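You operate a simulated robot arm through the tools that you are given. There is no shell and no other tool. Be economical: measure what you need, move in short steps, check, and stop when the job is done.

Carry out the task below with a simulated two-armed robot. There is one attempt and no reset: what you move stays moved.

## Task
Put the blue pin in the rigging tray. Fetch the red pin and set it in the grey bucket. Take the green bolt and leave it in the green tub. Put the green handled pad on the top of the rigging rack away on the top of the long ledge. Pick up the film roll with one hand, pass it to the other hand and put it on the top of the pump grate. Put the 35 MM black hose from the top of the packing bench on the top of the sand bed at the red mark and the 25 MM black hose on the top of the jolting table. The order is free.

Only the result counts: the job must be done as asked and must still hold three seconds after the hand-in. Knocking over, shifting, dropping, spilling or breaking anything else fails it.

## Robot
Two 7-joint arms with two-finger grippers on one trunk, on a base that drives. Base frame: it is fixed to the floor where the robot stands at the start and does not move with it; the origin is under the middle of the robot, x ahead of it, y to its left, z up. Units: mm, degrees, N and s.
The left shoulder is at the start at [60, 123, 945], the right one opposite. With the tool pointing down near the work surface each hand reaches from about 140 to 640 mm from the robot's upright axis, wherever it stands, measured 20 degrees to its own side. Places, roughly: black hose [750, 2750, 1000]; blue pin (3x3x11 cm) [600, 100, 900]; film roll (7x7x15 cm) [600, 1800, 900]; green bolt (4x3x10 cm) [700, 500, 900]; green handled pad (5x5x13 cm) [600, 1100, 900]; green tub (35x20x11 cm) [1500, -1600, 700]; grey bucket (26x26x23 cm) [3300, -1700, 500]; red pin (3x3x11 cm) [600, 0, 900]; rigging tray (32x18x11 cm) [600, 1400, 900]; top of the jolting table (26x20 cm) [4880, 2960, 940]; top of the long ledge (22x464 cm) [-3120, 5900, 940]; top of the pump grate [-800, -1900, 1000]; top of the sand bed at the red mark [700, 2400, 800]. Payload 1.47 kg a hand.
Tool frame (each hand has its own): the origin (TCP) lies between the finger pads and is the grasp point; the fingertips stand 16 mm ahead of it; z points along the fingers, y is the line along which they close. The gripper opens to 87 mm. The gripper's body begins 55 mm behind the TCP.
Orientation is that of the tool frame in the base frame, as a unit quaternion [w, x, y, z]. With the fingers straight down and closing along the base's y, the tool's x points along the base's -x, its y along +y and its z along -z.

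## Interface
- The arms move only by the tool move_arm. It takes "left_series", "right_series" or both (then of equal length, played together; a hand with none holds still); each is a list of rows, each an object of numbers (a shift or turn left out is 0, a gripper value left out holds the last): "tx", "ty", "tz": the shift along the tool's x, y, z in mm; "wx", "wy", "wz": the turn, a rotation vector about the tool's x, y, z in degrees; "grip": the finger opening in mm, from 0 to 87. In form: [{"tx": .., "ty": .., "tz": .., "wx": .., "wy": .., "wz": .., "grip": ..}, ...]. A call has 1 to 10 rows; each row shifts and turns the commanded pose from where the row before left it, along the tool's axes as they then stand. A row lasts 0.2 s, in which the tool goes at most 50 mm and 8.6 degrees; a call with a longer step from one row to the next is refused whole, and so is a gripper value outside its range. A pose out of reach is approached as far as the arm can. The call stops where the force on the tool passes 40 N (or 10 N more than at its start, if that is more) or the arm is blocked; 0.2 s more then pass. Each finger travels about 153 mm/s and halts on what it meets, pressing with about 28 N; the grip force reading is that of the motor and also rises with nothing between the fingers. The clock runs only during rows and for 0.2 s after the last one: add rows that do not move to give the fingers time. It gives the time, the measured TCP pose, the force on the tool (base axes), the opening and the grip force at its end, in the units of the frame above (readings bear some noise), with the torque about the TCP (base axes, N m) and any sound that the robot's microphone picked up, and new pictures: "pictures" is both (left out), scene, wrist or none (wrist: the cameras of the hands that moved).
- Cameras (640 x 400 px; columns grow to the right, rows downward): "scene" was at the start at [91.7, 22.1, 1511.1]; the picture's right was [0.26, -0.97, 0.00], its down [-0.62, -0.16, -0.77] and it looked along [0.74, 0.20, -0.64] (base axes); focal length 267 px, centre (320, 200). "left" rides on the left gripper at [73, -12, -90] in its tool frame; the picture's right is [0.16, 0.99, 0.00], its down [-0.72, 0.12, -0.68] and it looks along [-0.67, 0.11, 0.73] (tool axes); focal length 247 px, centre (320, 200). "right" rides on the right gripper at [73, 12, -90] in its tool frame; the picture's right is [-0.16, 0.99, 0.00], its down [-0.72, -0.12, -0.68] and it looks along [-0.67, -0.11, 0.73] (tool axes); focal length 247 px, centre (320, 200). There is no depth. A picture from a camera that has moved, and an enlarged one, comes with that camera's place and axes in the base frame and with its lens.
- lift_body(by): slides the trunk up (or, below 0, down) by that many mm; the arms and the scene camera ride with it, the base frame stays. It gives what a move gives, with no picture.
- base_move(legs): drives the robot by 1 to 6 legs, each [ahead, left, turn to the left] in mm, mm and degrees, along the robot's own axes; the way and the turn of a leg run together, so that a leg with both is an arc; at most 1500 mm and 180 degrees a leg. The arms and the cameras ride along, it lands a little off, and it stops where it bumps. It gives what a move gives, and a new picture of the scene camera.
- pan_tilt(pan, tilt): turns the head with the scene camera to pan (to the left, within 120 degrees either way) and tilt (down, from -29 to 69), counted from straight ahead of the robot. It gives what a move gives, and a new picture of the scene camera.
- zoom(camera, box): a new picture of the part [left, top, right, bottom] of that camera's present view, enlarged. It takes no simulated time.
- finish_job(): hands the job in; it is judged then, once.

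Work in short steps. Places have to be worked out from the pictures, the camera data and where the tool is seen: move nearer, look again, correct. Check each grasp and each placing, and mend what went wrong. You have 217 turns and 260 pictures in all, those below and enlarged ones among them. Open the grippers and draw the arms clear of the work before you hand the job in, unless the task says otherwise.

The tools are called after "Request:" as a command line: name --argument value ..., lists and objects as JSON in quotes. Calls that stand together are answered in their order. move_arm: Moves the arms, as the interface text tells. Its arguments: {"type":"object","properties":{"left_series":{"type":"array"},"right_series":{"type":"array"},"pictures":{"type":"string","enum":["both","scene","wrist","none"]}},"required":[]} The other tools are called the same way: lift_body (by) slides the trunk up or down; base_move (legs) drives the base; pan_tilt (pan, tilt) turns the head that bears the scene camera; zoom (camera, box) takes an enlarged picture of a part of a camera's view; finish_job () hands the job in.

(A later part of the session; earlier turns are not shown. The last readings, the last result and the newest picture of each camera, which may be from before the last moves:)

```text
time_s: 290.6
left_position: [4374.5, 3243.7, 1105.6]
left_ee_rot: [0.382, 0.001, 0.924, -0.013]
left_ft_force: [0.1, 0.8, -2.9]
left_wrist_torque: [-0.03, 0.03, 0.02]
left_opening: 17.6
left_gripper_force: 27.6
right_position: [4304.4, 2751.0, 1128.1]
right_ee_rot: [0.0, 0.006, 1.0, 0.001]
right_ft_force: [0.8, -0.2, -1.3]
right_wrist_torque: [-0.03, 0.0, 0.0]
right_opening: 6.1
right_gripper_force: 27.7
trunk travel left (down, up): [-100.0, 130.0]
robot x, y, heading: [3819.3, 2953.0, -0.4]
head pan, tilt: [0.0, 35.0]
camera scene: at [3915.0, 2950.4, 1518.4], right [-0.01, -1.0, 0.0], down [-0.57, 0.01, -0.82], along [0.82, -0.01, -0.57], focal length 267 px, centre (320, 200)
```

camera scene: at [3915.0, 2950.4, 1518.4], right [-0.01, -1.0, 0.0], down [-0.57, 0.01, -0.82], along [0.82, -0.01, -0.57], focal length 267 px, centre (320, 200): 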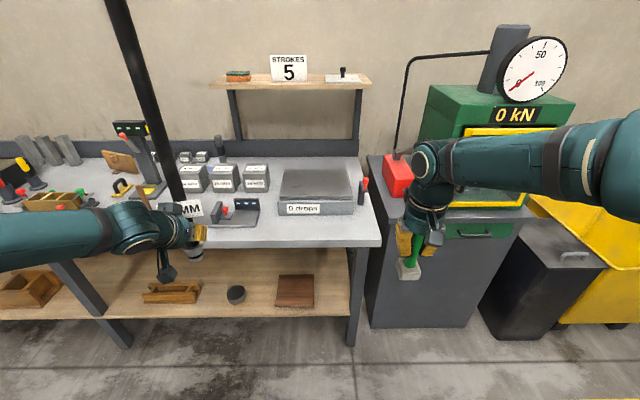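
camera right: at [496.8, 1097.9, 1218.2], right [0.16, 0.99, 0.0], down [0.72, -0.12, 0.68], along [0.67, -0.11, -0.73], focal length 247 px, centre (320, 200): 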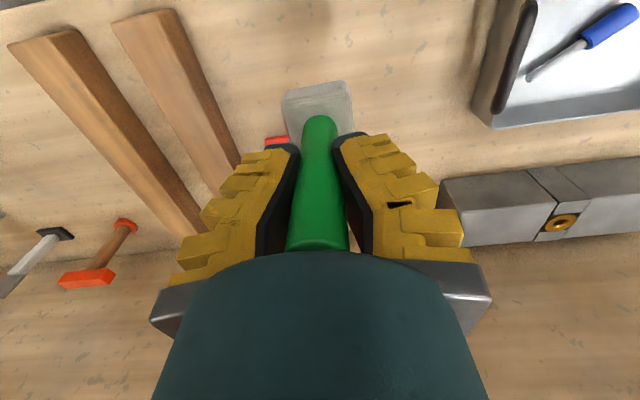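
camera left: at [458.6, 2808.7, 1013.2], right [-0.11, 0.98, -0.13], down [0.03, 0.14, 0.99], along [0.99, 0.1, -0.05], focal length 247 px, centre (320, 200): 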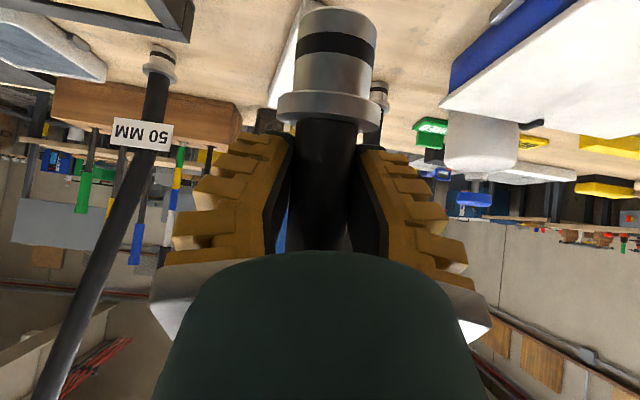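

The "0 drops" box top is the jolting table, centre ≈ (4870,2958). I retract the right hand (pad) away from the press, then drive ahead 400 and right 143.

Request:
move_arm --right_series '[{"tx": 45}, {"tx": 45}, {"tx": 45}, {"tx": 45}]' --pictures "none"

Request:
base_move --legs '[[0, -143, 0.4], [390, 0, 0]]'

Request:
move_arm --left_series '[{"ty": -47}, {"ty": -47}, {"ty": -46}, {"tx": -23, "tz": 23}, {"tx": -23, "tz": 23}, {"tx": -20, "tz": 20}, {}]' --pictures "both"

```text
time_s: 291.6
left_position: [4373.5, 3243.2, 1106.8]
left_ee_rot: [0.383, 0.001, 0.924, -0.012]
left_ft_force: [0.3, -0.2, -3.4]
left_wrist_torque: [0.02, -0.02, 0.0]
left_opening: 17.5
left_gripper_force: 28.5
right_position: [4121.9, 2753.7, 1128.7]
right_ee_rot: [0.0, 0.005, 1.0, -0.001]
right_ft_force: [-0.5, 0.5, -0.6]
right_wrist_torque: [0.01, 0.02, -0.01]
right_opening: 6.2
right_gripper_force: 27.5
trunk travel left (down, up): [-100.0, 130.0]
robot x, y, heading: [3816.5, 2951.0, -0.6]
head pan, tilt: [0.0, 35.0]
```

```text
time_s: 295.6
left_position: [4760.6, 3103.8, 1105.9]
left_ee_rot: [0.382, -0.002, 0.924, -0.011]
left_ft_force: [0.1, 0.5, -3.1]
left_wrist_torque: [-0.02, 0.01, 0.0]
left_opening: 17.3
left_gripper_force: 28.0
right_position: [4514.7, 2613.0, 1129.1]
right_ee_rot: [-0.002, 0.001, 1.0, -0.001]
right_ft_force: [0.4, -1.0, -0.5]
right_wrist_torque: [0.0, 0.01, -0.01]
right_opening: 6.0
right_gripper_force: 27.9
trunk travel left (down, up): [-100.0, 130.0]
robot x, y, heading: [4206.7, 2808.0, 0.0]
head pan, tilt: [0.0, 35.0]
camera scene: at [4303.3, 2806.8, 1518.3], right [0.0, -1.0, 0.0], down [-0.57, 0.0, -0.82], along [0.82, 0.0, -0.57], focal length 267 px, centre (320, 200)
```

scene: 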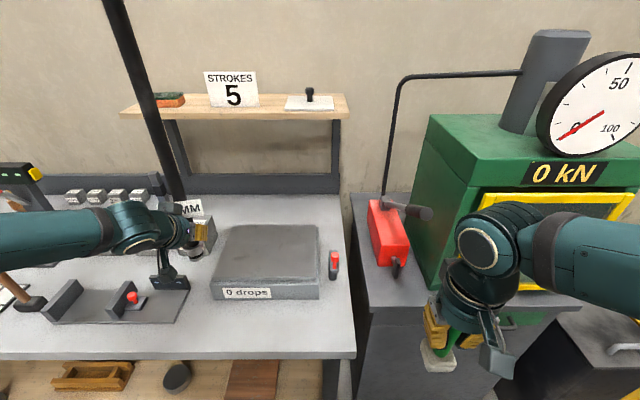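

```text
time_s: 297.2
left_position: [4853.5, 2963.1, 1108.6]
left_ee_rot: [0.383, -0.002, 0.924, -0.011]
left_ft_force: [-0.4, -0.9, -2.9]
left_wrist_torque: [-0.02, -0.01, 0.0]
left_opening: 17.5
left_gripper_force: 28.6
right_position: [4512.8, 2612.3, 1128.5]
right_ee_rot: [0.0, 0.001, 1.0, 0.001]
right_ft_force: [-0.1, 0.6, -1.0]
right_wrist_torque: [-0.02, 0.02, -0.04]
right_opening: 6.0
right_gripper_force: 28.3
trunk travel left (down, up): [-100.0, 130.0]
robot x, y, heading: [4203.2, 2807.3, -0.1]
head pan, tilt: [0.0, 35.0]
camera scene: at [4301.8, 2806.7, 1518.4], right [0.0, -1.0, 0.0], down [-0.57, 0.0, -0.82], along [0.82, 0.0, -0.57], focal length 267 px, centre (320, 200)
camera left: at [4737.4, 2951.3, 1120.8], right [-0.11, 0.99, -0.13], down [0.03, 0.14, 0.99], along [0.99, 0.1, -0.05], focal length 247 px, centre (320, 200)
```

scene: 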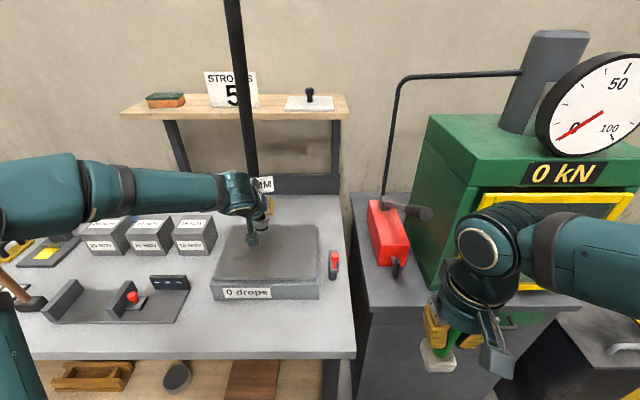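
left: 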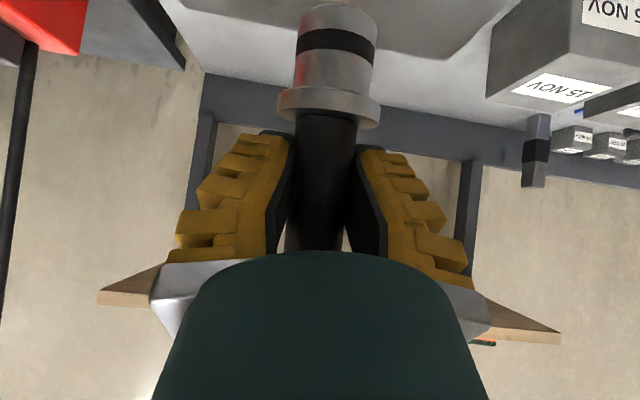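

The table top resolves to z≈938, x 4748–4996, y 2805–3105; the hose end is over its centre. Lowering, last part in small steps.

Request:
move_arm --left_series '[{"tx": 18, "tz": 18}, {"tx": 18, "tz": 18}, {"tx": 14, "tz": 14}, {"tx": 3, "tz": 3}, {"tx": 3, "tz": 3}, {"tx": 3, "tz": 3}, {"tx": 3, "tz": 3}, {}]' --pictures "wrist"

```text
time_s: 299.0
left_position: [4852.5, 2959.5, 1022.6]
left_ee_rot: [0.382, -0.002, 0.924, -0.011]
left_ft_force: [-1.0, 0.2, -1.7]
left_wrist_torque: [0.02, 0.01, 0.0]
left_opening: 17.6
left_gripper_force: 27.7
right_position: [4512.7, 2612.4, 1128.4]
right_ee_rot: [0.0, 0.001, 1.0, 0.0]
right_ft_force: [-0.4, 0.0, 0.3]
right_wrist_torque: [0.01, 0.06, 0.01]
right_opening: 5.9
right_gripper_force: 28.3
trunk travel left (down, up): [-100.0, 130.0]
robot x, y, heading: [4205.6, 2808.7, -0.1]
head pan, tilt: [0.0, 35.0]
camera left: at [4737.7, 2949.9, 1033.5], right [-0.11, 0.99, -0.13], down [0.03, 0.14, 0.99], along [0.99, 0.1, -0.05], focal length 247 px, centre (320, 200)
```

left: 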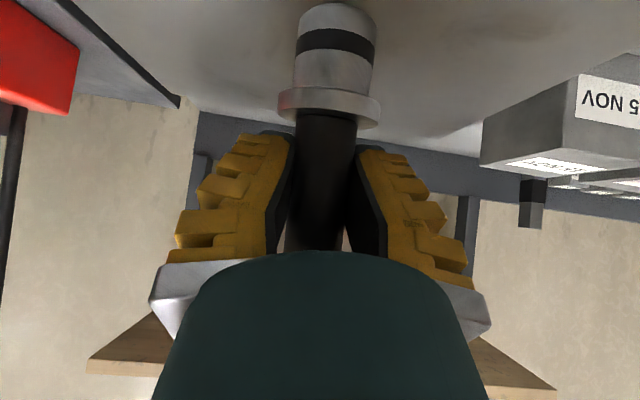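

Weight reading is starting to drop. A few more small steps down.

Request:
move_arm --left_series '[{"tx": 2, "tz": 2}, {}, {"tx": 2, "tz": 2}, {}]' --pictures "wrist"

```text
time_s: 300.0
left_position: [4852.3, 2960.1, 1015.9]
left_ee_rot: [0.384, -0.002, 0.923, -0.012]
left_ft_force: [-0.2, 0.4, -3.4]
left_wrist_torque: [0.01, 0.02, -0.02]
left_opening: 17.5
left_gripper_force: 28.3
right_position: [4514.2, 2611.1, 1129.9]
right_ee_rot: [0.0, 0.001, 1.0, 0.0]
right_ft_force: [0.4, 0.1, -0.3]
right_wrist_torque: [0.03, 0.0, 0.0]
right_opening: 6.0
right_gripper_force: 28.0
trunk travel left (down, up): [-100.0, 130.0]
robot x, y, heading: [4203.6, 2804.3, -0.2]
head pan, tilt: [0.0, 35.0]
camera left: at [4737.4, 2949.5, 1027.7], right [-0.11, 0.99, -0.13], down [0.03, 0.14, 0.99], along [0.99, 0.1, -0.05], focal length 247 px, centre (320, 200)
```

left: 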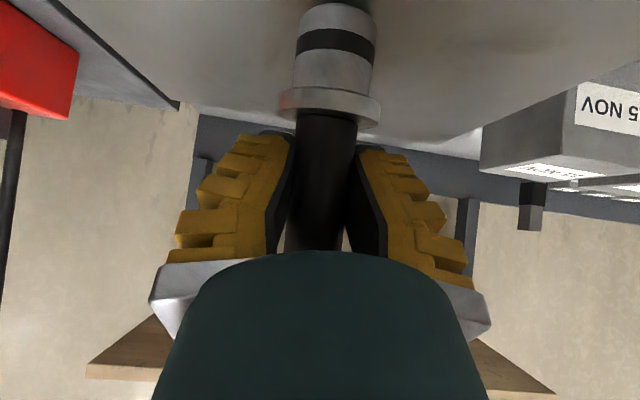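

No contact yet; continuing in 2 mm steps.

Request:
move_arm --left_series '[{"tx": 1.5, "tz": 1.5}, {"tx": 1.5, "tz": 1.5}, {"tx": 1.5, "tz": 1.5}, {"tx": 1.5, "tz": 1.5}, {}]' --pictures "none"

```text
time_s: 301.2
left_position: [4853.4, 2959.8, 1009.9]
left_ee_rot: [0.386, -0.002, 0.922, -0.011]
left_ft_force: [0.7, 3.0, 18.7]
left_wrist_torque: [0.22, -0.14, 0.06]
left_opening: 19.2
left_gripper_force: 28.3
right_position: [4511.4, 2611.3, 1129.2]
right_ee_rot: [0.001, 0.001, 1.0, 0.0]
right_ft_force: [-0.6, 0.1, -0.7]
right_wrist_torque: [-0.02, -0.01, 0.0]
right_opening: 6.1
right_gripper_force: 27.6
trunk travel left (down, up): [-100.0, 130.0]
robot x, y, heading: [4208.0, 2809.0, -0.2]
head pan, tilt: [0.0, 35.0]
```

Contact (≈19 N). Easing up 1.5 mm, opening, and backing straight away from the hose.

Request:
move_arm --left_series '[{"tx": -1, "tz": -1}, {"grip": 40}, {"grip": 87}, {}, {"tx": 21, "tz": -21}, {"tx": 30, "tz": -30}, {"tx": 30, "tz": -30}, {}]' --pictures "both"

```text
time_s: 303.0
left_position: [4737.1, 2962.4, 1007.9]
left_ee_rot: [0.383, -0.002, 0.924, -0.011]
left_ft_force: [-1.5, 0.5, -1.4]
left_wrist_torque: [0.0, -0.05, 0.01]
left_opening: 87.2
left_gripper_force: 0.1
right_position: [4513.4, 2612.2, 1128.0]
right_ee_rot: [0.0, 0.001, 1.0, 0.0]
right_ft_force: [0.3, 0.2, -0.7]
right_wrist_torque: [0.01, -0.01, 0.02]
right_opening: 6.1
right_gripper_force: 28.4
trunk travel left (down, up): [-100.0, 130.0]
robot x, y, heading: [4206.8, 2804.3, -0.1]
head pan, tilt: [0.0, 35.0]
camera scene: at [4302.7, 2806.7, 1518.3], right [0.0, -1.0, 0.0], down [-0.57, 0.0, -0.82], along [0.82, 0.0, -0.57], focal length 267 px, centre (320, 200)
camera left: at [4621.9, 2951.1, 1020.2], right [-0.11, 0.99, -0.13], down [0.03, 0.14, 0.99], along [0.99, 0.1, -0.05], focal length 247 px, centre (320, 200)
```

scene: 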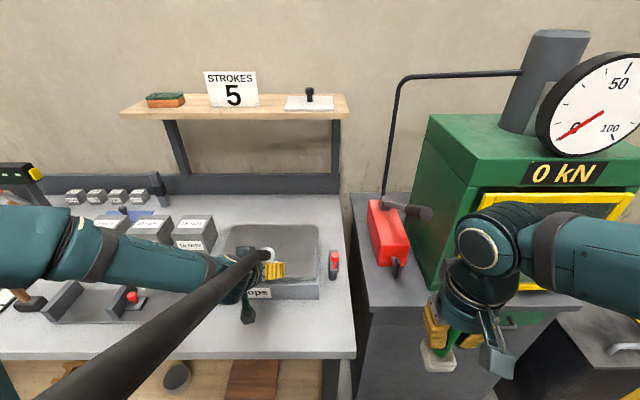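
left: 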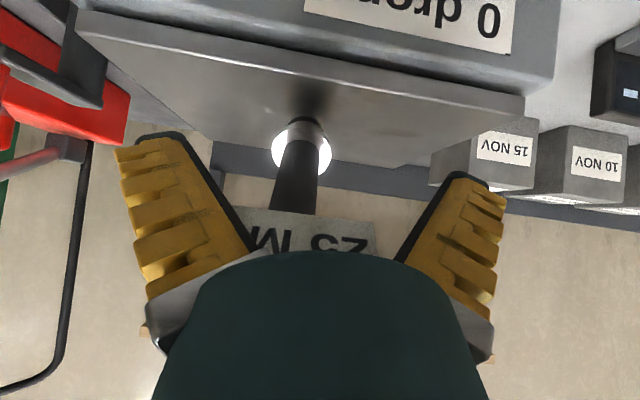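

The hose end seems to have tipped toward the hand. Enlarging to see its state before moving anything.

Request:
zoom --camera "scene" --box '[160, 190, 360, 315]'

Request:
zoom --camera "left" --box '[160, 60, 480, 260]'

```text
3.20 times, centred on (260, 252) of scene
camera zoom: at [4302.7, 2806.7, 1518.3], right [0.0, -1.0, 0.0], down [-0.57, 0.0, -0.82], along [0.82, 0.0, -0.57], focal length 853 px, centre (512, 32)
```

zoom: 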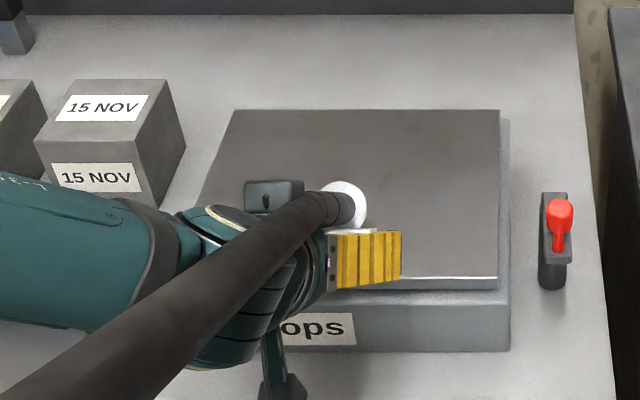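

```text
2.00 times, centred on (320, 160) of left
camera zoom: at [4621.9, 2951.1, 1020.2], right [-0.11, 0.99, -0.13], down [0.03, 0.14, 0.99], along [0.99, 0.1, -0.05], focal length 494 px, centre (320, 280)
```

zoom: 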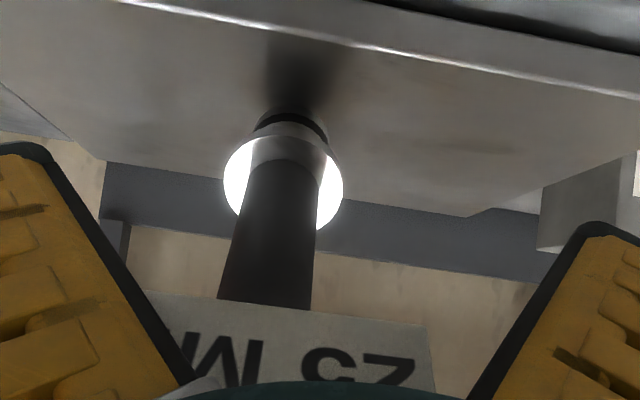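

The hose end is leaning on my palm (its wide tag likely caught). I push slowly forward along the same line to set it upright again and regrip it.

Request:
move_arm --left_series '[{"tx": -14, "tz": 14}, {"tx": -14, "tz": 14}, {"tx": -14, "tz": 14}, {"tx": -14, "tz": 14}, {"tx": -14, "tz": 14}, {"tx": -12, "tz": 12}, {}]' --pictures "both"

```text
time_s: 304.6
left_position: [4854.5, 2961.0, 1009.0]
left_ee_rot: [0.383, -0.001, 0.924, -0.011]
left_ft_force: [-0.4, -0.1, -0.5]
left_wrist_torque: [0.01, -0.03, -0.04]
left_opening: 87.0
left_gripper_force: 0.0
right_position: [4511.4, 2611.1, 1129.9]
right_ee_rot: [-0.001, 0.0, 1.0, -0.001]
right_ft_force: [0.4, 0.0, -0.4]
right_wrist_torque: [-0.04, 0.0, -0.02]
right_opening: 6.1
right_gripper_force: 28.2
trunk travel left (down, up): [-100.0, 130.0]
robot x, y, heading: [4205.8, 2804.8, -0.3]
head pan, tilt: [0.0, 35.0]
camera scene: at [4301.9, 2806.8, 1518.4], right [0.0, -1.0, 0.0], down [-0.57, 0.0, -0.82], along [0.82, 0.0, -0.57], focal length 267 px, centre (320, 200)
camera left: at [4738.6, 2949.9, 1020.6], right [-0.11, 0.99, -0.13], down [0.03, 0.14, 0.99], along [0.99, 0.1, -0.05], focal length 247 px, centre (320, 200)
```

scene: 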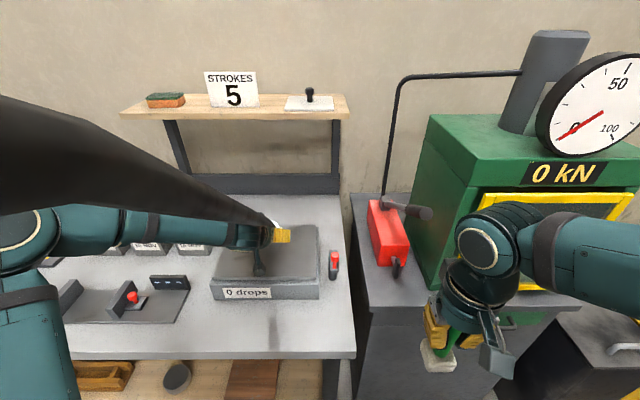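
left: 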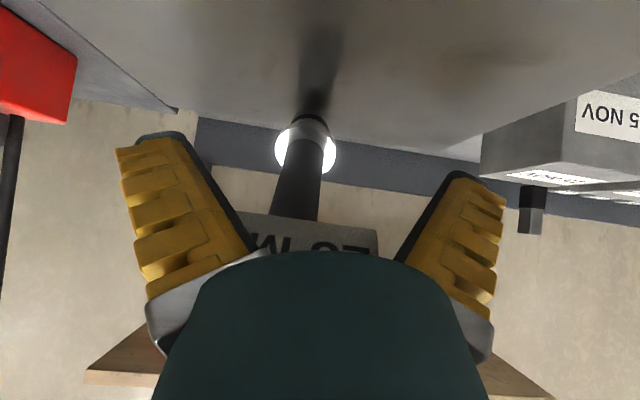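

The hose end leans about 30° on top of my hand and slides when pushed. Swinging the hand about the hose's foot (rotating the tool toward vertical) should tip it upright without sliding; trying the first 15°.

Request:
move_arm --left_series '[{"tx": -10.3, "tz": -1.5, "wy": 5}, {"tx": -10.3, "tz": -1.5, "wy": 5}, {"tx": -10.3, "tz": -1.5, "wy": 5}, {}]' --pictures "both"

```text
time_s: 305.6
left_position: [4874.7, 2959.5, 1032.1]
left_ee_rot: [0.258, -0.002, 0.966, -0.011]
left_ft_force: [-0.4, -0.3, 0.5]
left_wrist_torque: [-0.01, -0.03, -0.01]
left_opening: 86.8
left_gripper_force: 0.0
right_position: [4513.1, 2612.2, 1128.3]
right_ee_rot: [0.0, 0.001, 1.0, 0.0]
right_ft_force: [-0.5, -0.3, 0.0]
right_wrist_torque: [0.0, -0.02, 0.02]
right_opening: 6.3
right_gripper_force: 27.5
trunk travel left (down, up): [-100.0, 130.0]
robot x, y, heading: [4202.2, 2806.6, -0.4]
head pan, tilt: [0.0, 35.0]
camera scene: at [4301.9, 2806.8, 1518.4], right [0.0, -1.0, 0.0], down [-0.57, 0.0, -0.82], along [0.82, 0.0, -0.57], focal length 267 px, centre (320, 200)
camera left: at [4766.1, 2950.7, 1073.0], right [-0.13, 0.99, -0.1], down [0.29, 0.14, 0.95], along [0.95, 0.1, -0.3], focal length 247 px, centre (320, 200)
```

scene: 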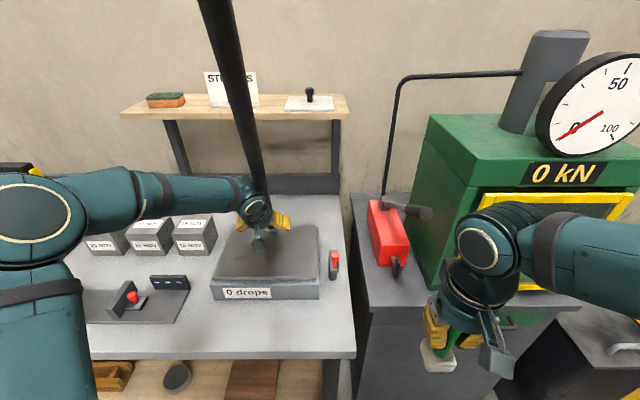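
left: 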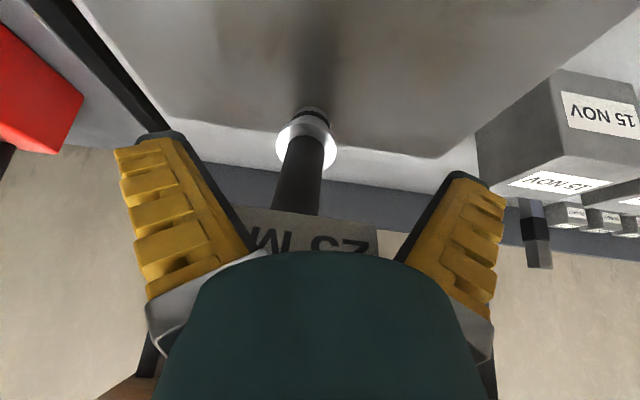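

It works: the hose is rising with the hand. Another 12°.

Request:
move_arm --left_series '[{"tx": -8.2, "tz": -1.2, "wy": 4}, {"tx": -8.2, "tz": -1.2, "wy": 4}, {"tx": -8.2, "tz": -1.2, "wy": 4}, {}]' --pictures "both"

```text
time_s: 306.6
left_position: [4894.8, 2960.6, 1045.6]
left_ee_rot: [0.157, 0.0, 0.988, -0.011]
left_ft_force: [0.2, -0.5, -0.2]
left_wrist_torque: [-0.01, 0.01, -0.01]
left_opening: 86.9
left_gripper_force: 0.0
right_position: [4515.0, 2612.8, 1129.1]
right_ee_rot: [0.0, 0.001, 1.0, 0.0]
right_ft_force: [0.5, 0.1, -0.5]
right_wrist_torque: [-0.04, -0.03, 0.01]
right_opening: 5.9
right_gripper_force: 28.0
trunk travel left (down, up): [-100.0, 130.0]
robot x, y, heading: [4206.4, 2804.2, -0.2]
head pan, tilt: [0.0, 35.0]
camera scene: at [4301.8, 2806.8, 1518.4], right [0.0, -1.0, 0.0], down [-0.57, 0.0, -0.82], along [0.82, 0.0, -0.57], focal length 267 px, centre (320, 200)
camera left: at [4797.9, 2951.1, 1109.0], right [-0.15, 0.99, -0.07], down [0.48, 0.13, 0.87], along [0.87, 0.09, -0.49], focal length 247 px, centre (320, 200)
```

scene: 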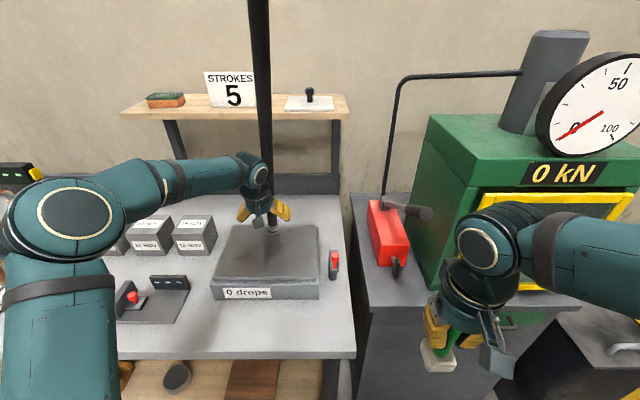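
left: 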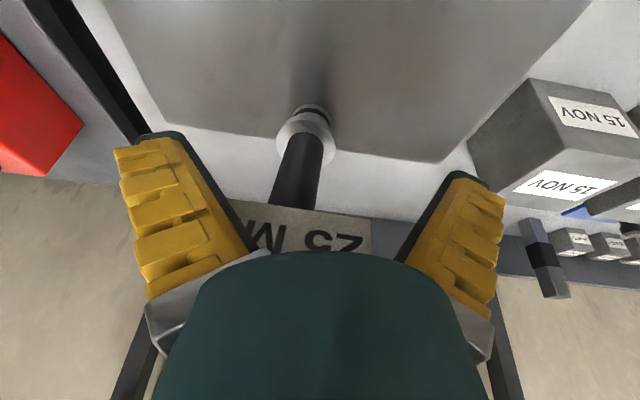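

By the wrist view the hose is now vertical within a few degrees. I retreat 10 mm to test whether it stays standing.

Request:
move_arm --left_series '[{"tx": 5, "tz": -1.5}, {"tx": 5, "tz": -1.5}, {}]' --pictures "wrist"

```text
time_s: 307.4
left_position: [4883.9, 2961.6, 1046.3]
left_ee_rot: [0.156, 0.001, 0.988, -0.012]
left_ft_force: [0.1, 0.2, 0.5]
left_wrist_torque: [0.01, 0.02, 0.0]
left_opening: 87.0
left_gripper_force: 0.2
right_position: [4513.6, 2612.4, 1128.0]
right_ee_rot: [0.001, 0.0, 1.0, 0.0]
right_ft_force: [1.3, -0.8, -0.7]
right_wrist_torque: [0.0, 0.01, -0.07]
right_opening: 5.7
right_gripper_force: 28.3
trunk travel left (down, up): [-100.0, 130.0]
robot x, y, heading: [4202.3, 2807.6, -0.1]
head pan, tilt: [0.0, 35.0]
camera left: at [4787.6, 2951.3, 1108.6], right [-0.15, 0.99, -0.07], down [0.48, 0.13, 0.87], along [0.87, 0.09, -0.49], focal length 247 px, centre (320, 200)
```

left: 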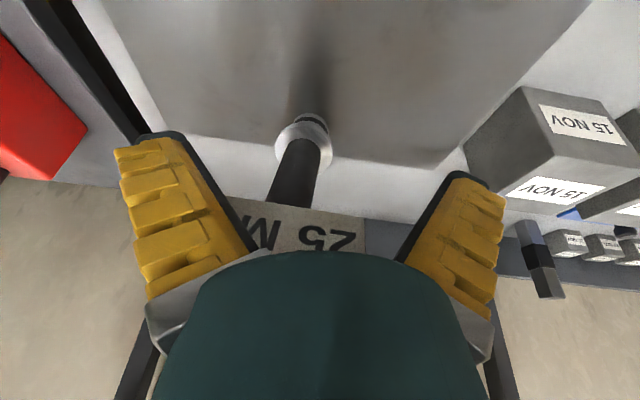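

The tag followed the hand, so it's still leaning on it. Going back and rotating another 9°.

Request:
move_arm --left_series '[{"tx": -5, "tz": 1.5}, {"tx": -5, "tz": 1.5}, {"tx": -9.3, "tz": -1.3, "wy": 4.5}, {"tx": -9.3, "tz": -1.3, "wy": 4.5}, {}]' --pictures "both"

```text
time_s: 308.6
left_position: [4913.6, 2961.1, 1054.5]
left_ee_rot: [0.078, 0.002, 0.997, -0.011]
left_ft_force: [0.5, 1.1, 0.1]
left_wrist_torque: [0.02, -0.02, -0.01]
left_opening: 87.1
left_gripper_force: 0.1
right_position: [4513.6, 2613.2, 1129.0]
right_ee_rot: [-0.001, 0.0, 1.0, 0.0]
right_ft_force: [0.2, 0.1, -1.2]
right_wrist_torque: [0.03, -0.02, 0.03]
right_opening: 6.1
right_gripper_force: 28.0
trunk travel left (down, up): [-100.0, 130.0]
robot x, y, heading: [4200.9, 2807.1, 0.0]
head pan, tilt: [0.0, 35.0]
camera scene: at [4301.8, 2806.9, 1518.4], right [0.0, -1.0, 0.0], down [-0.57, 0.0, -0.82], along [0.82, 0.0, -0.57], focal length 267 px, centre (320, 200)
camera left: at [4826.2, 2951.6, 1130.9], right [-0.15, 0.99, -0.05], down [0.61, 0.13, 0.78], along [0.78, 0.09, -0.62], focal length 247 px, centre (320, 200)
```

scene: 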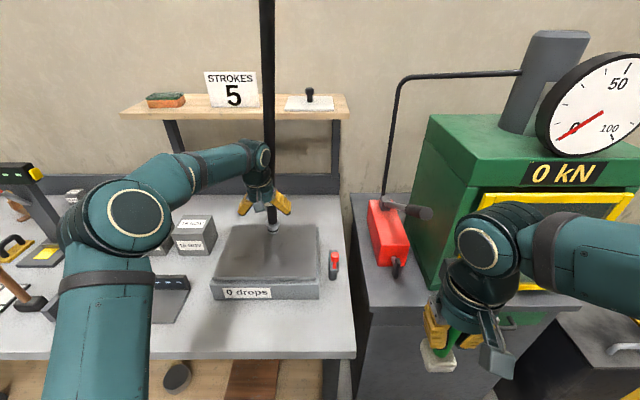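
left: 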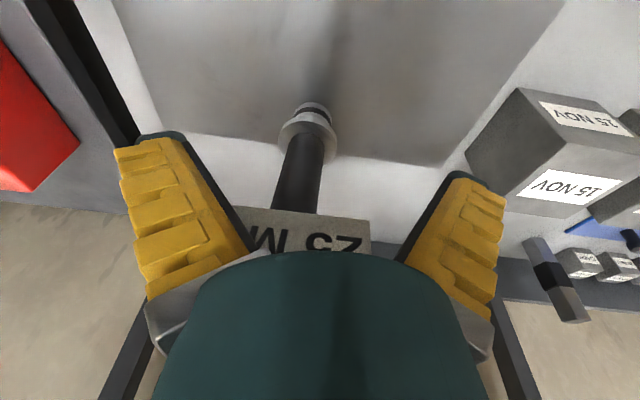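

Testing again with a 10 mm retreat to see if the hose stands on its own.

Request:
move_arm --left_series '[{"tx": 6, "tz": -1}, {"tx": 6, "tz": -1}, {}, {}]' --pictures "wrist"

```text
time_s: 309.6
left_position: [4900.3, 2960.8, 1053.1]
left_ee_rot: [0.078, 0.001, 0.997, -0.012]
left_ft_force: [-0.2, 0.1, -0.2]
left_wrist_torque: [-0.01, 0.0, 0.02]
left_opening: 87.0
left_gripper_force: 0.1
right_position: [4512.1, 2611.6, 1128.9]
right_ee_rot: [0.0, 0.001, 1.0, 0.0]
right_ft_force: [-0.6, 0.4, -0.6]
right_wrist_torque: [-0.04, 0.02, -0.02]
right_opening: 5.7
right_gripper_force: 28.1
trunk travel left (down, up): [-100.0, 130.0]
robot x, y, heading: [4205.3, 2807.2, -0.2]
head pan, tilt: [0.0, 35.0]
camera left: at [4813.8, 2951.7, 1130.5], right [-0.15, 0.99, -0.05], down [0.61, 0.13, 0.78], along [0.78, 0.09, -0.62], focal length 247 px, centre (320, 200)
```

left: 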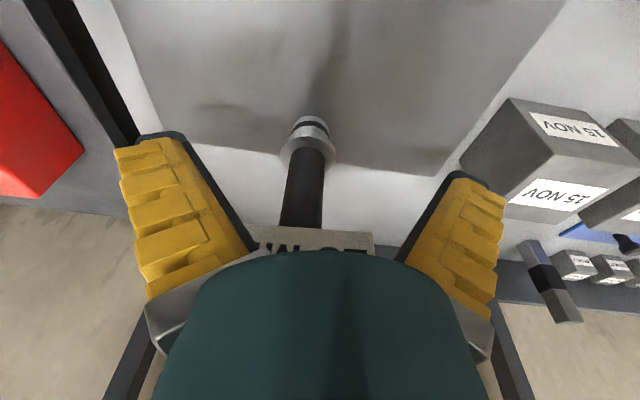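

This time the hose stayed put. Withdrawing further back along −x.

Request:
move_arm --left_series '[{"tx": 15, "tz": -2.5}, {"tx": 25, "tz": -4}, {"tx": 35, "tz": -5.5}, {"tx": 40, "tz": -6}, {}]' --pictures "both"

```text
time_s: 310.8
left_position: [4784.2, 2960.9, 1053.7]
left_ee_rot: [0.078, 0.001, 0.997, -0.011]
left_ft_force: [0.4, 0.4, 0.4]
left_wrist_torque: [-0.02, 0.01, 0.02]
left_opening: 87.0
left_gripper_force: 0.0
right_position: [4512.7, 2611.8, 1128.3]
right_ee_rot: [-0.001, 0.001, 1.0, -0.001]
right_ft_force: [0.6, -0.1, -0.2]
right_wrist_torque: [0.01, 0.03, -0.01]
right_opening: 5.9
right_gripper_force: 27.3
trunk travel left (down, up): [-100.0, 130.0]
robot x, y, heading: [4208.8, 2807.1, -0.5]
head pan, tilt: [0.0, 35.0]
camera scene: at [4302.9, 2806.8, 1518.3], right [0.0, -1.0, 0.0], down [-0.57, 0.0, -0.82], along [0.82, 0.0, -0.57], focal length 267 px, centre (320, 200)
camera left: at [4698.1, 2951.8, 1131.2], right [-0.15, 0.99, -0.05], down [0.61, 0.13, 0.78], along [0.78, 0.09, -0.62], focal length 247 px, centre (320, 200)
```

scene: 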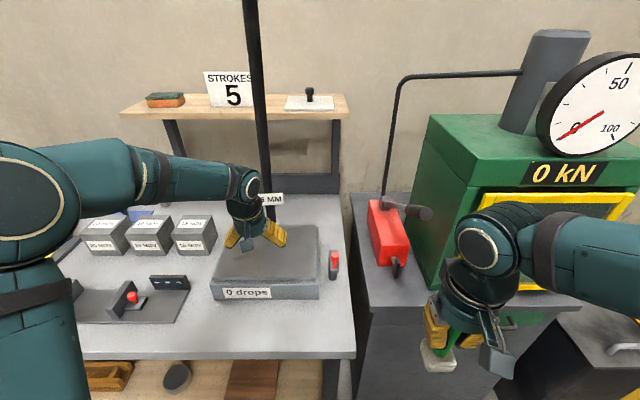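
left: 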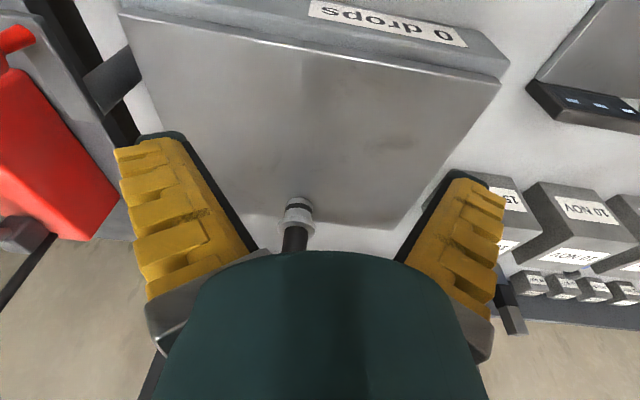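

The hose stands upright on the jolting table. Now, to get the pad into the left hand, I'll set it briefly on the free bench strip in front at (4670,2870). First the left hand goes up, back and left.

Request:
move_arm --left_series '[{"tx": 40, "tz": -10, "wy": 4.5}, {"tx": 40, "tz": -20, "wy": 4.5}, {"tx": 40, "tz": -25}, {"ty": 45, "tz": -20}, {"ty": 45, "tx": 20}, {"ty": 45, "tx": 20}, {"ty": 45}, {"ty": 30}]' --pictures "none"

Request:
move_arm --right_series '[{"ty": 46, "tx": -15}, {"ty": 46, "tx": -20}, {"ty": 46, "tx": -20}, {"ty": 40, "tx": -30}, {"ty": 40, "tx": -30}, {"ty": 40, "tx": -41}, {"tz": 45}, {"tz": 40}, {}]' --pictures "both"

```text
time_s: 312.6
left_position: [4624.0, 3175.6, 1115.5]
left_ee_rot: [-0.001, 0.003, 1.0, -0.011]
left_ft_force: [0.5, 0.2, -0.8]
left_wrist_torque: [-0.01, 0.02, 0.01]
left_opening: 87.1
left_gripper_force: 0.1
right_position: [4513.6, 2612.4, 1129.8]
right_ee_rot: [0.0, 0.001, 1.0, 0.0]
right_ft_force: [-0.5, 0.3, -0.7]
right_wrist_torque: [-0.06, -0.01, -0.03]
right_opening: 5.8
right_gripper_force: 27.8
trunk travel left (down, up): [-100.0, 130.0]
robot x, y, heading: [4200.3, 2803.2, -0.4]
head pan, tilt: [0.0, 35.0]
```

```text
refused: row 2 steps farther than a row can; nothing moved
```

Repeating with shorter rows.

Request:
move_arm --right_series '[{"ty": 43, "tx": -22}, {"ty": 43, "tx": -22}, {"ty": 43, "tx": -22}, {"ty": 43, "tx": -22}, {"ty": 43, "tx": -22}, {"ty": 43, "tx": -22}, {"tx": -24}, {"tz": 45}, {"tz": 40}, {}]' --pictures "both"

```text
time_s: 314.8
left_position: [4622.4, 3174.1, 1115.9]
left_ee_rot: [0.0, 0.002, 1.0, -0.011]
left_ft_force: [0.4, -0.6, 0.0]
left_wrist_torque: [0.04, -0.01, 0.04]
left_opening: 87.3
left_gripper_force: 0.1
right_position: [4669.2, 2871.3, 1045.1]
right_ee_rot: [0.0, 0.001, 1.0, -0.001]
right_ft_force: [-0.1, 0.2, 0.1]
right_wrist_torque: [0.01, -0.03, 0.02]
right_opening: 6.1
right_gripper_force: 28.5
trunk travel left (down, up): [-100.0, 130.0]
robot x, y, heading: [4203.2, 2805.1, -0.2]
head pan, tilt: [0.0, 35.0]
camera scene: at [4301.8, 2806.7, 1518.4], right [0.0, -1.0, 0.0], down [-0.57, 0.0, -0.82], along [0.82, 0.0, -0.57], focal length 267 px, centre (320, 200)
camera right: at [4596.6, 2883.1, 1133.5], right [0.16, 0.99, 0.0], down [0.72, -0.12, 0.68], along [0.67, -0.11, -0.73], focal length 247 px, centre (320, 200)
```

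scene: 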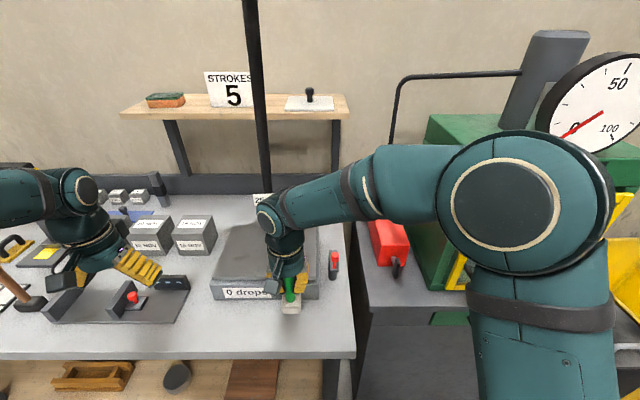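
right: 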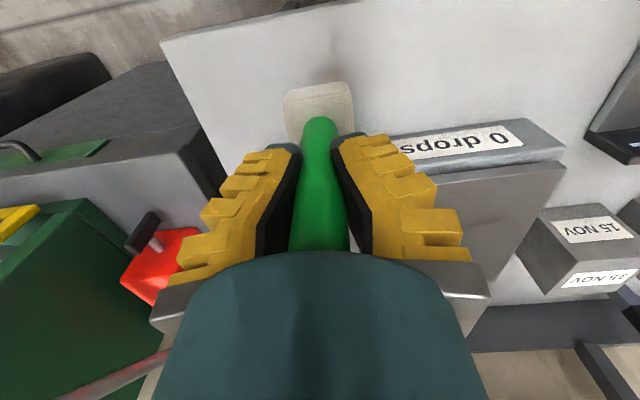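

Clear of the table box. Lowering the pad until it touches the bench.

Request:
move_arm --right_series '[{"tz": 35}, {"tz": 20}, {"tz": 7}, {"tz": 7}, {"tz": 7}, {"tz": 7}, {"tz": 7}, {"tz": 7}]' --pictures "none"

```text
time_s: 316.6
left_position: [4623.0, 3173.5, 1116.2]
left_ee_rot: [0.0, 0.003, 1.0, -0.011]
left_ft_force: [-0.3, 0.5, 0.5]
left_wrist_torque: [-0.04, 0.01, 0.0]
left_opening: 86.8
left_gripper_force: 0.0
right_position: [4670.0, 2870.4, 947.7]
right_ee_rot: [0.001, 0.001, 1.0, 0.0]
right_ft_force: [-0.4, 0.2, -0.9]
right_wrist_torque: [-0.01, -0.03, -0.01]
right_opening: 6.1
right_gripper_force: 27.9
trunk travel left (down, up): [-100.0, 130.0]
robot x, y, heading: [4204.7, 2802.9, -0.3]
head pan, tilt: [0.0, 35.0]
```

Request:
move_arm --right_series '[{"tz": 5}, {"tz": 5}, {"tz": 5}, {"tz": 5}, {"tz": 5}, {"tz": 5}, {"tz": 5}]' --pictures "none"

```text
time_s: 317.9
left_position: [4621.9, 3173.2, 1116.8]
left_ee_rot: [0.0, 0.002, 1.0, -0.011]
left_ft_force: [0.7, -0.3, 0.2]
left_wrist_torque: [-0.01, 0.05, -0.02]
left_opening: 87.0
left_gripper_force: 0.2
right_position: [4671.9, 2870.9, 924.2]
right_ee_rot: [0.004, 0.002, 1.0, 0.004]
right_ft_force: [-1.8, -2.0, 17.9]
right_wrist_torque: [-0.05, -0.03, -0.01]
right_opening: 17.8
right_gripper_force: 27.7
trunk travel left (down, up): [-100.0, 130.0]
robot x, y, heading: [4203.3, 2807.5, -0.4]
head pan, tilt: [0.0, 35.0]
stopped in row 6 (right hand): the force on the tool passed its limit at 46 N (the readings are from after the stop); the commanded pose is now the measured one
```

Touching down. Opening, rising, and returning the right hand; then the left takes over.

Request:
move_arm --right_series '[{"grip": 50}, {"grip": 87}, {}, {"tz": -45}, {"tz": -45}, {"tz": -45}, {"tz": -45}, {"ty": -45, "tx": 15}, {"ty": -45, "tx": 15}, {"ty": -45, "tx": 15}]' --pictures "wrist"

Request:
move_arm --right_series '[{"ty": -40, "tx": 28}, {"ty": -40, "tx": 28}, {"ty": -40, "tx": 28}]' --left_series '[{"ty": -48}, {"ty": -48}, {"ty": -48}]' --pictures "scene"

```text
time_s: 320.1
left_position: [4622.0, 3172.1, 1117.0]
left_ee_rot: [0.0, 0.002, 1.0, -0.01]
left_ft_force: [0.6, -0.3, -0.1]
left_wrist_torque: [0.05, 0.0, 0.01]
left_opening: 87.0
left_gripper_force: 0.1
right_position: [4624.3, 2734.8, 1101.5]
right_ee_rot: [0.003, 0.001, 1.0, 0.003]
right_ft_force: [-0.1, -0.1, 0.2]
right_wrist_torque: [0.05, -0.02, -0.02]
right_opening: 86.9
right_gripper_force: 0.0
trunk travel left (down, up): [-100.0, 130.0]
robot x, y, heading: [4203.3, 2805.8, -0.5]
head pan, tilt: [0.0, 35.0]
camera right: at [4551.2, 2746.0, 1190.9], right [0.16, 0.99, 0.01], down [0.72, -0.12, 0.68], along [0.68, -0.11, -0.73], focal length 247 px, centre (320, 200)
```

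right: 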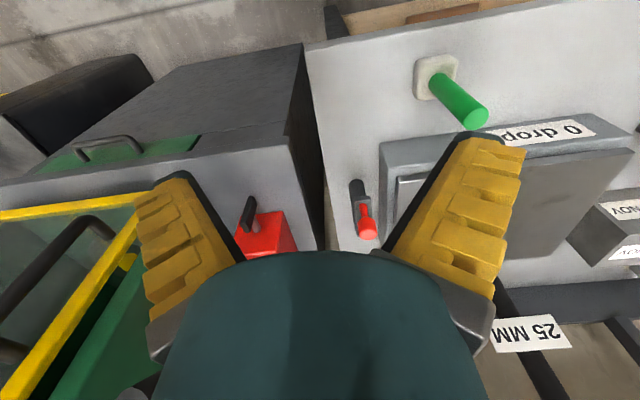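

```text
time_s: 320.9
left_position: [4620.8, 3026.6, 1119.3]
left_ee_rot: [0.001, 0.003, 1.0, -0.01]
left_ft_force: [-0.2, 0.0, -0.1]
left_wrist_torque: [0.04, 0.0, 0.0]
left_opening: 86.9
left_gripper_force: 0.0
right_position: [4540.0, 2612.7, 1102.2]
right_ee_rot: [0.004, 0.002, 1.0, 0.002]
right_ft_force: [-0.3, -0.4, -0.2]
right_wrist_torque: [0.02, -0.01, -0.01]
right_opening: 87.0
right_gripper_force: 0.0
trunk travel left (down, up): [-100.0, 130.0]
robot x, y, heading: [4205.4, 2806.1, -0.3]
head pan, tilt: [0.0, 35.0]
camera scene: at [4300.7, 2804.2, 1518.5], right [0.0, -1.0, 0.0], down [-0.57, 0.0, -0.82], along [0.82, 0.0, -0.57], focal length 267 px, centre (320, 200)
```

scene: 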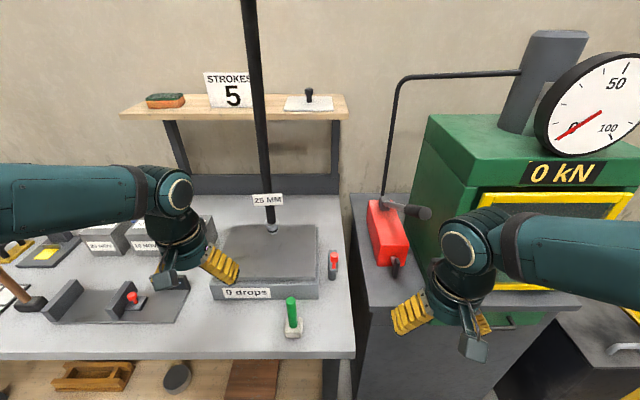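

Pad and hose both stand well. Left hand goes above the pad, descends to z≈930, and grips.

Request:
move_arm --left_series '[{"ty": -39, "tx": -12}, {"ty": -39, "tx": -12}, {"ty": -39, "tx": -13}, {"ty": -39, "tx": -12}, {}, {"tz": 45}, {"tz": 45}, {}]' --pictures "wrist"

```text
time_s: 322.7
left_position: [4670.7, 2871.6, 1032.5]
left_ee_rot: [0.0, 0.003, 1.0, -0.012]
left_ft_force: [-0.1, -0.4, 0.5]
left_wrist_torque: [-0.03, 0.0, -0.02]
left_opening: 87.0
left_gripper_force: 0.0
right_position: [4540.2, 2614.8, 1102.8]
right_ee_rot: [0.003, 0.002, 1.0, 0.002]
right_ft_force: [0.3, 0.5, -0.5]
right_wrist_torque: [0.01, 0.0, 0.0]
right_opening: 87.0
right_gripper_force: 0.1
trunk travel left (down, up): [-100.0, 130.0]
robot x, y, heading: [4204.9, 2808.3, -0.1]
head pan, tilt: [0.0, 35.0]
camera left: at [4597.3, 2861.5, 1121.8], right [-0.15, 0.99, -0.02], down [0.72, 0.13, 0.68], along [0.67, 0.09, -0.73], focal length 247 px, centre (320, 200)
```

left: 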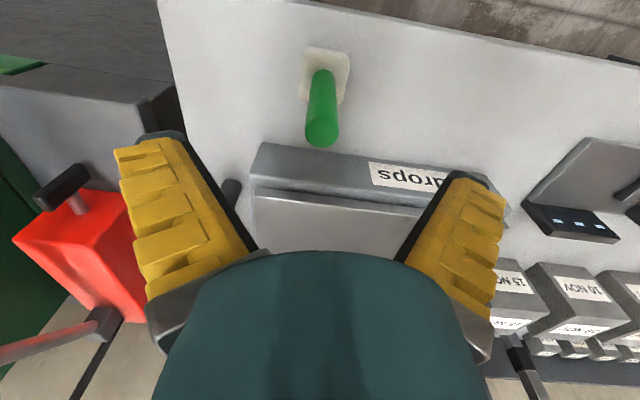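

Request:
move_arm --left_series '[{"tz": 40, "tx": -4}, {"tz": 40}, {"tz": 20}, {}, {"grip": 40}, {"grip": 0}, {"grip": 0}, {"grip": 0}, {"tz": -20}, {"tz": -20}]' --pictures "wrist"

```text
time_s: 324.9
left_position: [4675.3, 2869.1, 973.1]
left_ee_rot: [0.001, 0.003, 1.0, -0.012]
left_ft_force: [-0.2, -0.5, -0.7]
left_wrist_torque: [0.02, -0.01, 0.01]
left_opening: 8.5
left_gripper_force: 28.5
right_position: [4541.2, 2614.6, 1101.3]
right_ee_rot: [0.003, 0.001, 1.0, 0.002]
right_ft_force: [-0.1, 0.2, 0.6]
right_wrist_torque: [0.03, -0.01, -0.01]
right_opening: 86.8
right_gripper_force: 0.0
trunk travel left (down, up): [-100.0, 130.0]
robot x, y, heading: [4207.4, 2803.6, -0.2]
head pan, tilt: [0.0, 35.0]
camera left: at [4601.5, 2860.6, 1062.6], right [-0.15, 0.99, -0.02], down [0.72, 0.13, 0.68], along [0.67, 0.09, -0.73], focal length 247 px, centre (320, 200)
```

left: 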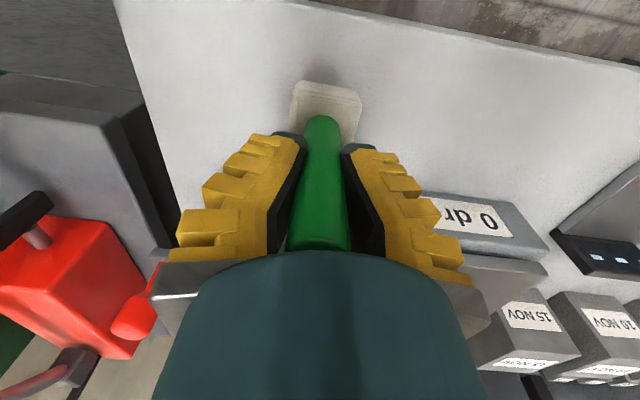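

Pad is in the left hand. Raising it, then retracing the route to the ledge side of the room.

Request:
move_arm --left_series '[{"tz": -45}, {"tz": -45}, {"tz": -45}, {"ty": 40, "tx": 28}, {"ty": 40, "tx": 28}, {"ty": 40, "tx": 28}, {"ty": 40}]' --pictures "none"

Request:
base_move --legs '[[-390, 0, 0], [0, 1500, 0], [0, 410, 0], [-1500, 0, 0], [-1500, 0, 0], [-1230, 0, 0]]'

```text
time_s: 326.5
left_position: [4591.2, 3034.3, 1105.3]
left_ee_rot: [0.0, 0.003, 1.0, -0.011]
left_ft_force: [-0.2, -0.4, -0.8]
left_wrist_torque: [-0.05, 0.02, -0.01]
left_opening: 7.4
left_gripper_force: 27.6
right_position: [4541.2, 2616.7, 1102.3]
right_ee_rot: [0.003, 0.002, 1.0, 0.001]
right_ft_force: [-0.3, 0.7, -0.1]
right_wrist_torque: [0.02, 0.04, -0.01]
right_opening: 87.1
right_gripper_force: 0.1
trunk travel left (down, up): [-100.0, 130.0]
robot x, y, heading: [4202.8, 2806.7, -0.2]
head pan, tilt: [0.0, 35.0]
```

```text
time_s: 365.3
left_position: [-5.5, 4980.4, 1104.7]
left_ee_rot: [0.0, 0.009, 1.0, -0.011]
left_ft_force: [-1.1, 0.1, -0.2]
left_wrist_torque: [0.04, -0.02, -0.01]
left_opening: 6.1
left_gripper_force: 28.0
right_position: [-61.0, 4565.8, 1102.6]
right_ee_rot: [0.003, 0.008, 1.0, 0.002]
right_ft_force: [-0.9, 0.4, 0.5]
right_wrist_torque: [-0.02, -0.02, -0.03]
right_opening: 86.9
right_gripper_force: 0.0
trunk travel left (down, up): [-100.0, 130.0]
robot x, y, heading: [-395.6, 4759.6, -0.9]
head pan, tilt: [0.0, 35.0]
camera scene: at [-297.5, 4759.3, 1518.4], right [-0.02, -1.0, 0.0], down [-0.57, 0.01, -0.82], along [0.82, -0.01, -0.57], focal length 267 px, centre (320, 200)
```

scene: 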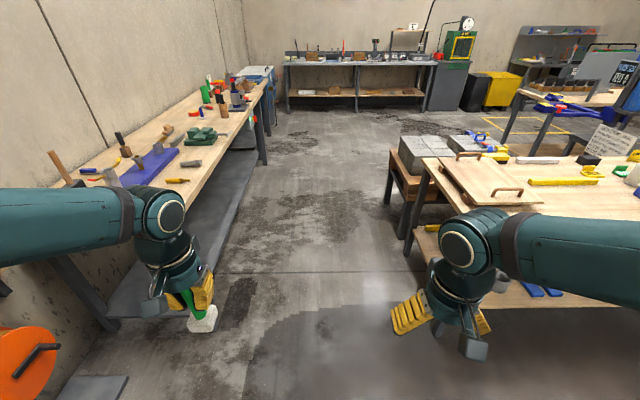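

Turning to face the ledge wall and moving closer.

Request:
base_move --legs '[[0, 0, 92], [560, 0, 0]]'

Request:
pan_tilt --pan 35 --tilt 35

```text
time_s: 372.5
left_position: [-641.4, 5708.3, 1105.9]
left_ee_rot: [-0.008, 0.714, -0.7, 0.008]
left_ft_force: [0.0, 0.2, -0.6]
left_wrist_torque: [-0.01, -0.01, -0.04]
left_opening: 6.1
left_gripper_force: 28.0
right_position: [-221.9, 5668.3, 1102.0]
right_ee_rot: [0.0, 0.714, -0.701, -0.003]
right_ft_force: [0.5, -0.3, 0.4]
right_wrist_torque: [-0.01, -0.01, 0.01]
right_opening: 87.2
right_gripper_force: 0.3
trunk travel left (down, up): [-100.0, 130.0]
robot x, y, heading: [-401.3, 5328.8, 91.1]
head pan, tilt: [0.0, 35.0]
camera scene: at [-407.8, 5425.7, 1518.3], right [1.0, 0.02, 0.0], down [0.01, -0.57, -0.82], along [-0.02, 0.82, -0.57], focal length 267 px, centre (320, 200)
```

scene: 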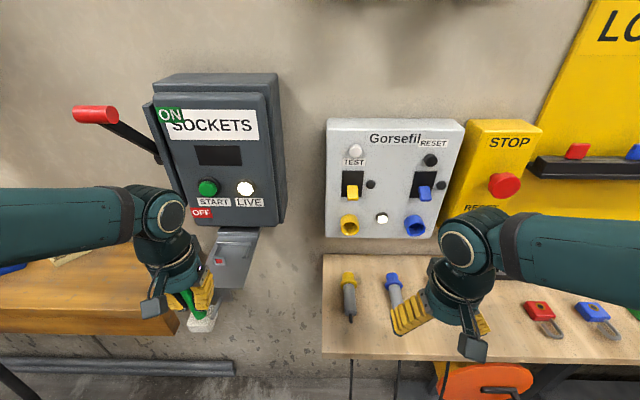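

```text
time_s: 373.5
left_position: [-639.8, 5706.6, 1105.8]
left_ee_rot: [-0.008, 0.714, -0.7, 0.008]
left_ft_force: [0.2, 0.4, -0.5]
left_wrist_torque: [0.03, 0.05, 0.0]
left_opening: 5.9
left_gripper_force: 28.0
right_position: [-221.8, 5666.4, 1101.6]
right_ee_rot: [-0.002, 0.714, -0.7, -0.002]
right_ft_force: [-0.1, -0.3, -0.5]
right_wrist_torque: [-0.04, 0.01, -0.02]
right_opening: 86.9
right_gripper_force: 0.1
trunk travel left (down, up): [-100.0, 130.0]
robot x, y, heading: [-405.5, 5326.7, 91.2]
head pan, tilt: [35.0, 35.0]
camera scene: at [-457.9, 5408.1, 1518.4], right [0.81, 0.59, 0.0], down [0.34, -0.46, -0.82], along [-0.48, 0.66, -0.57], focal length 267 px, centre (320, 200)
```

scene: 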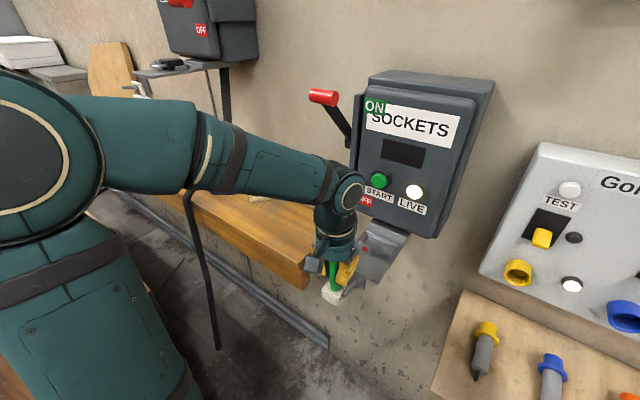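

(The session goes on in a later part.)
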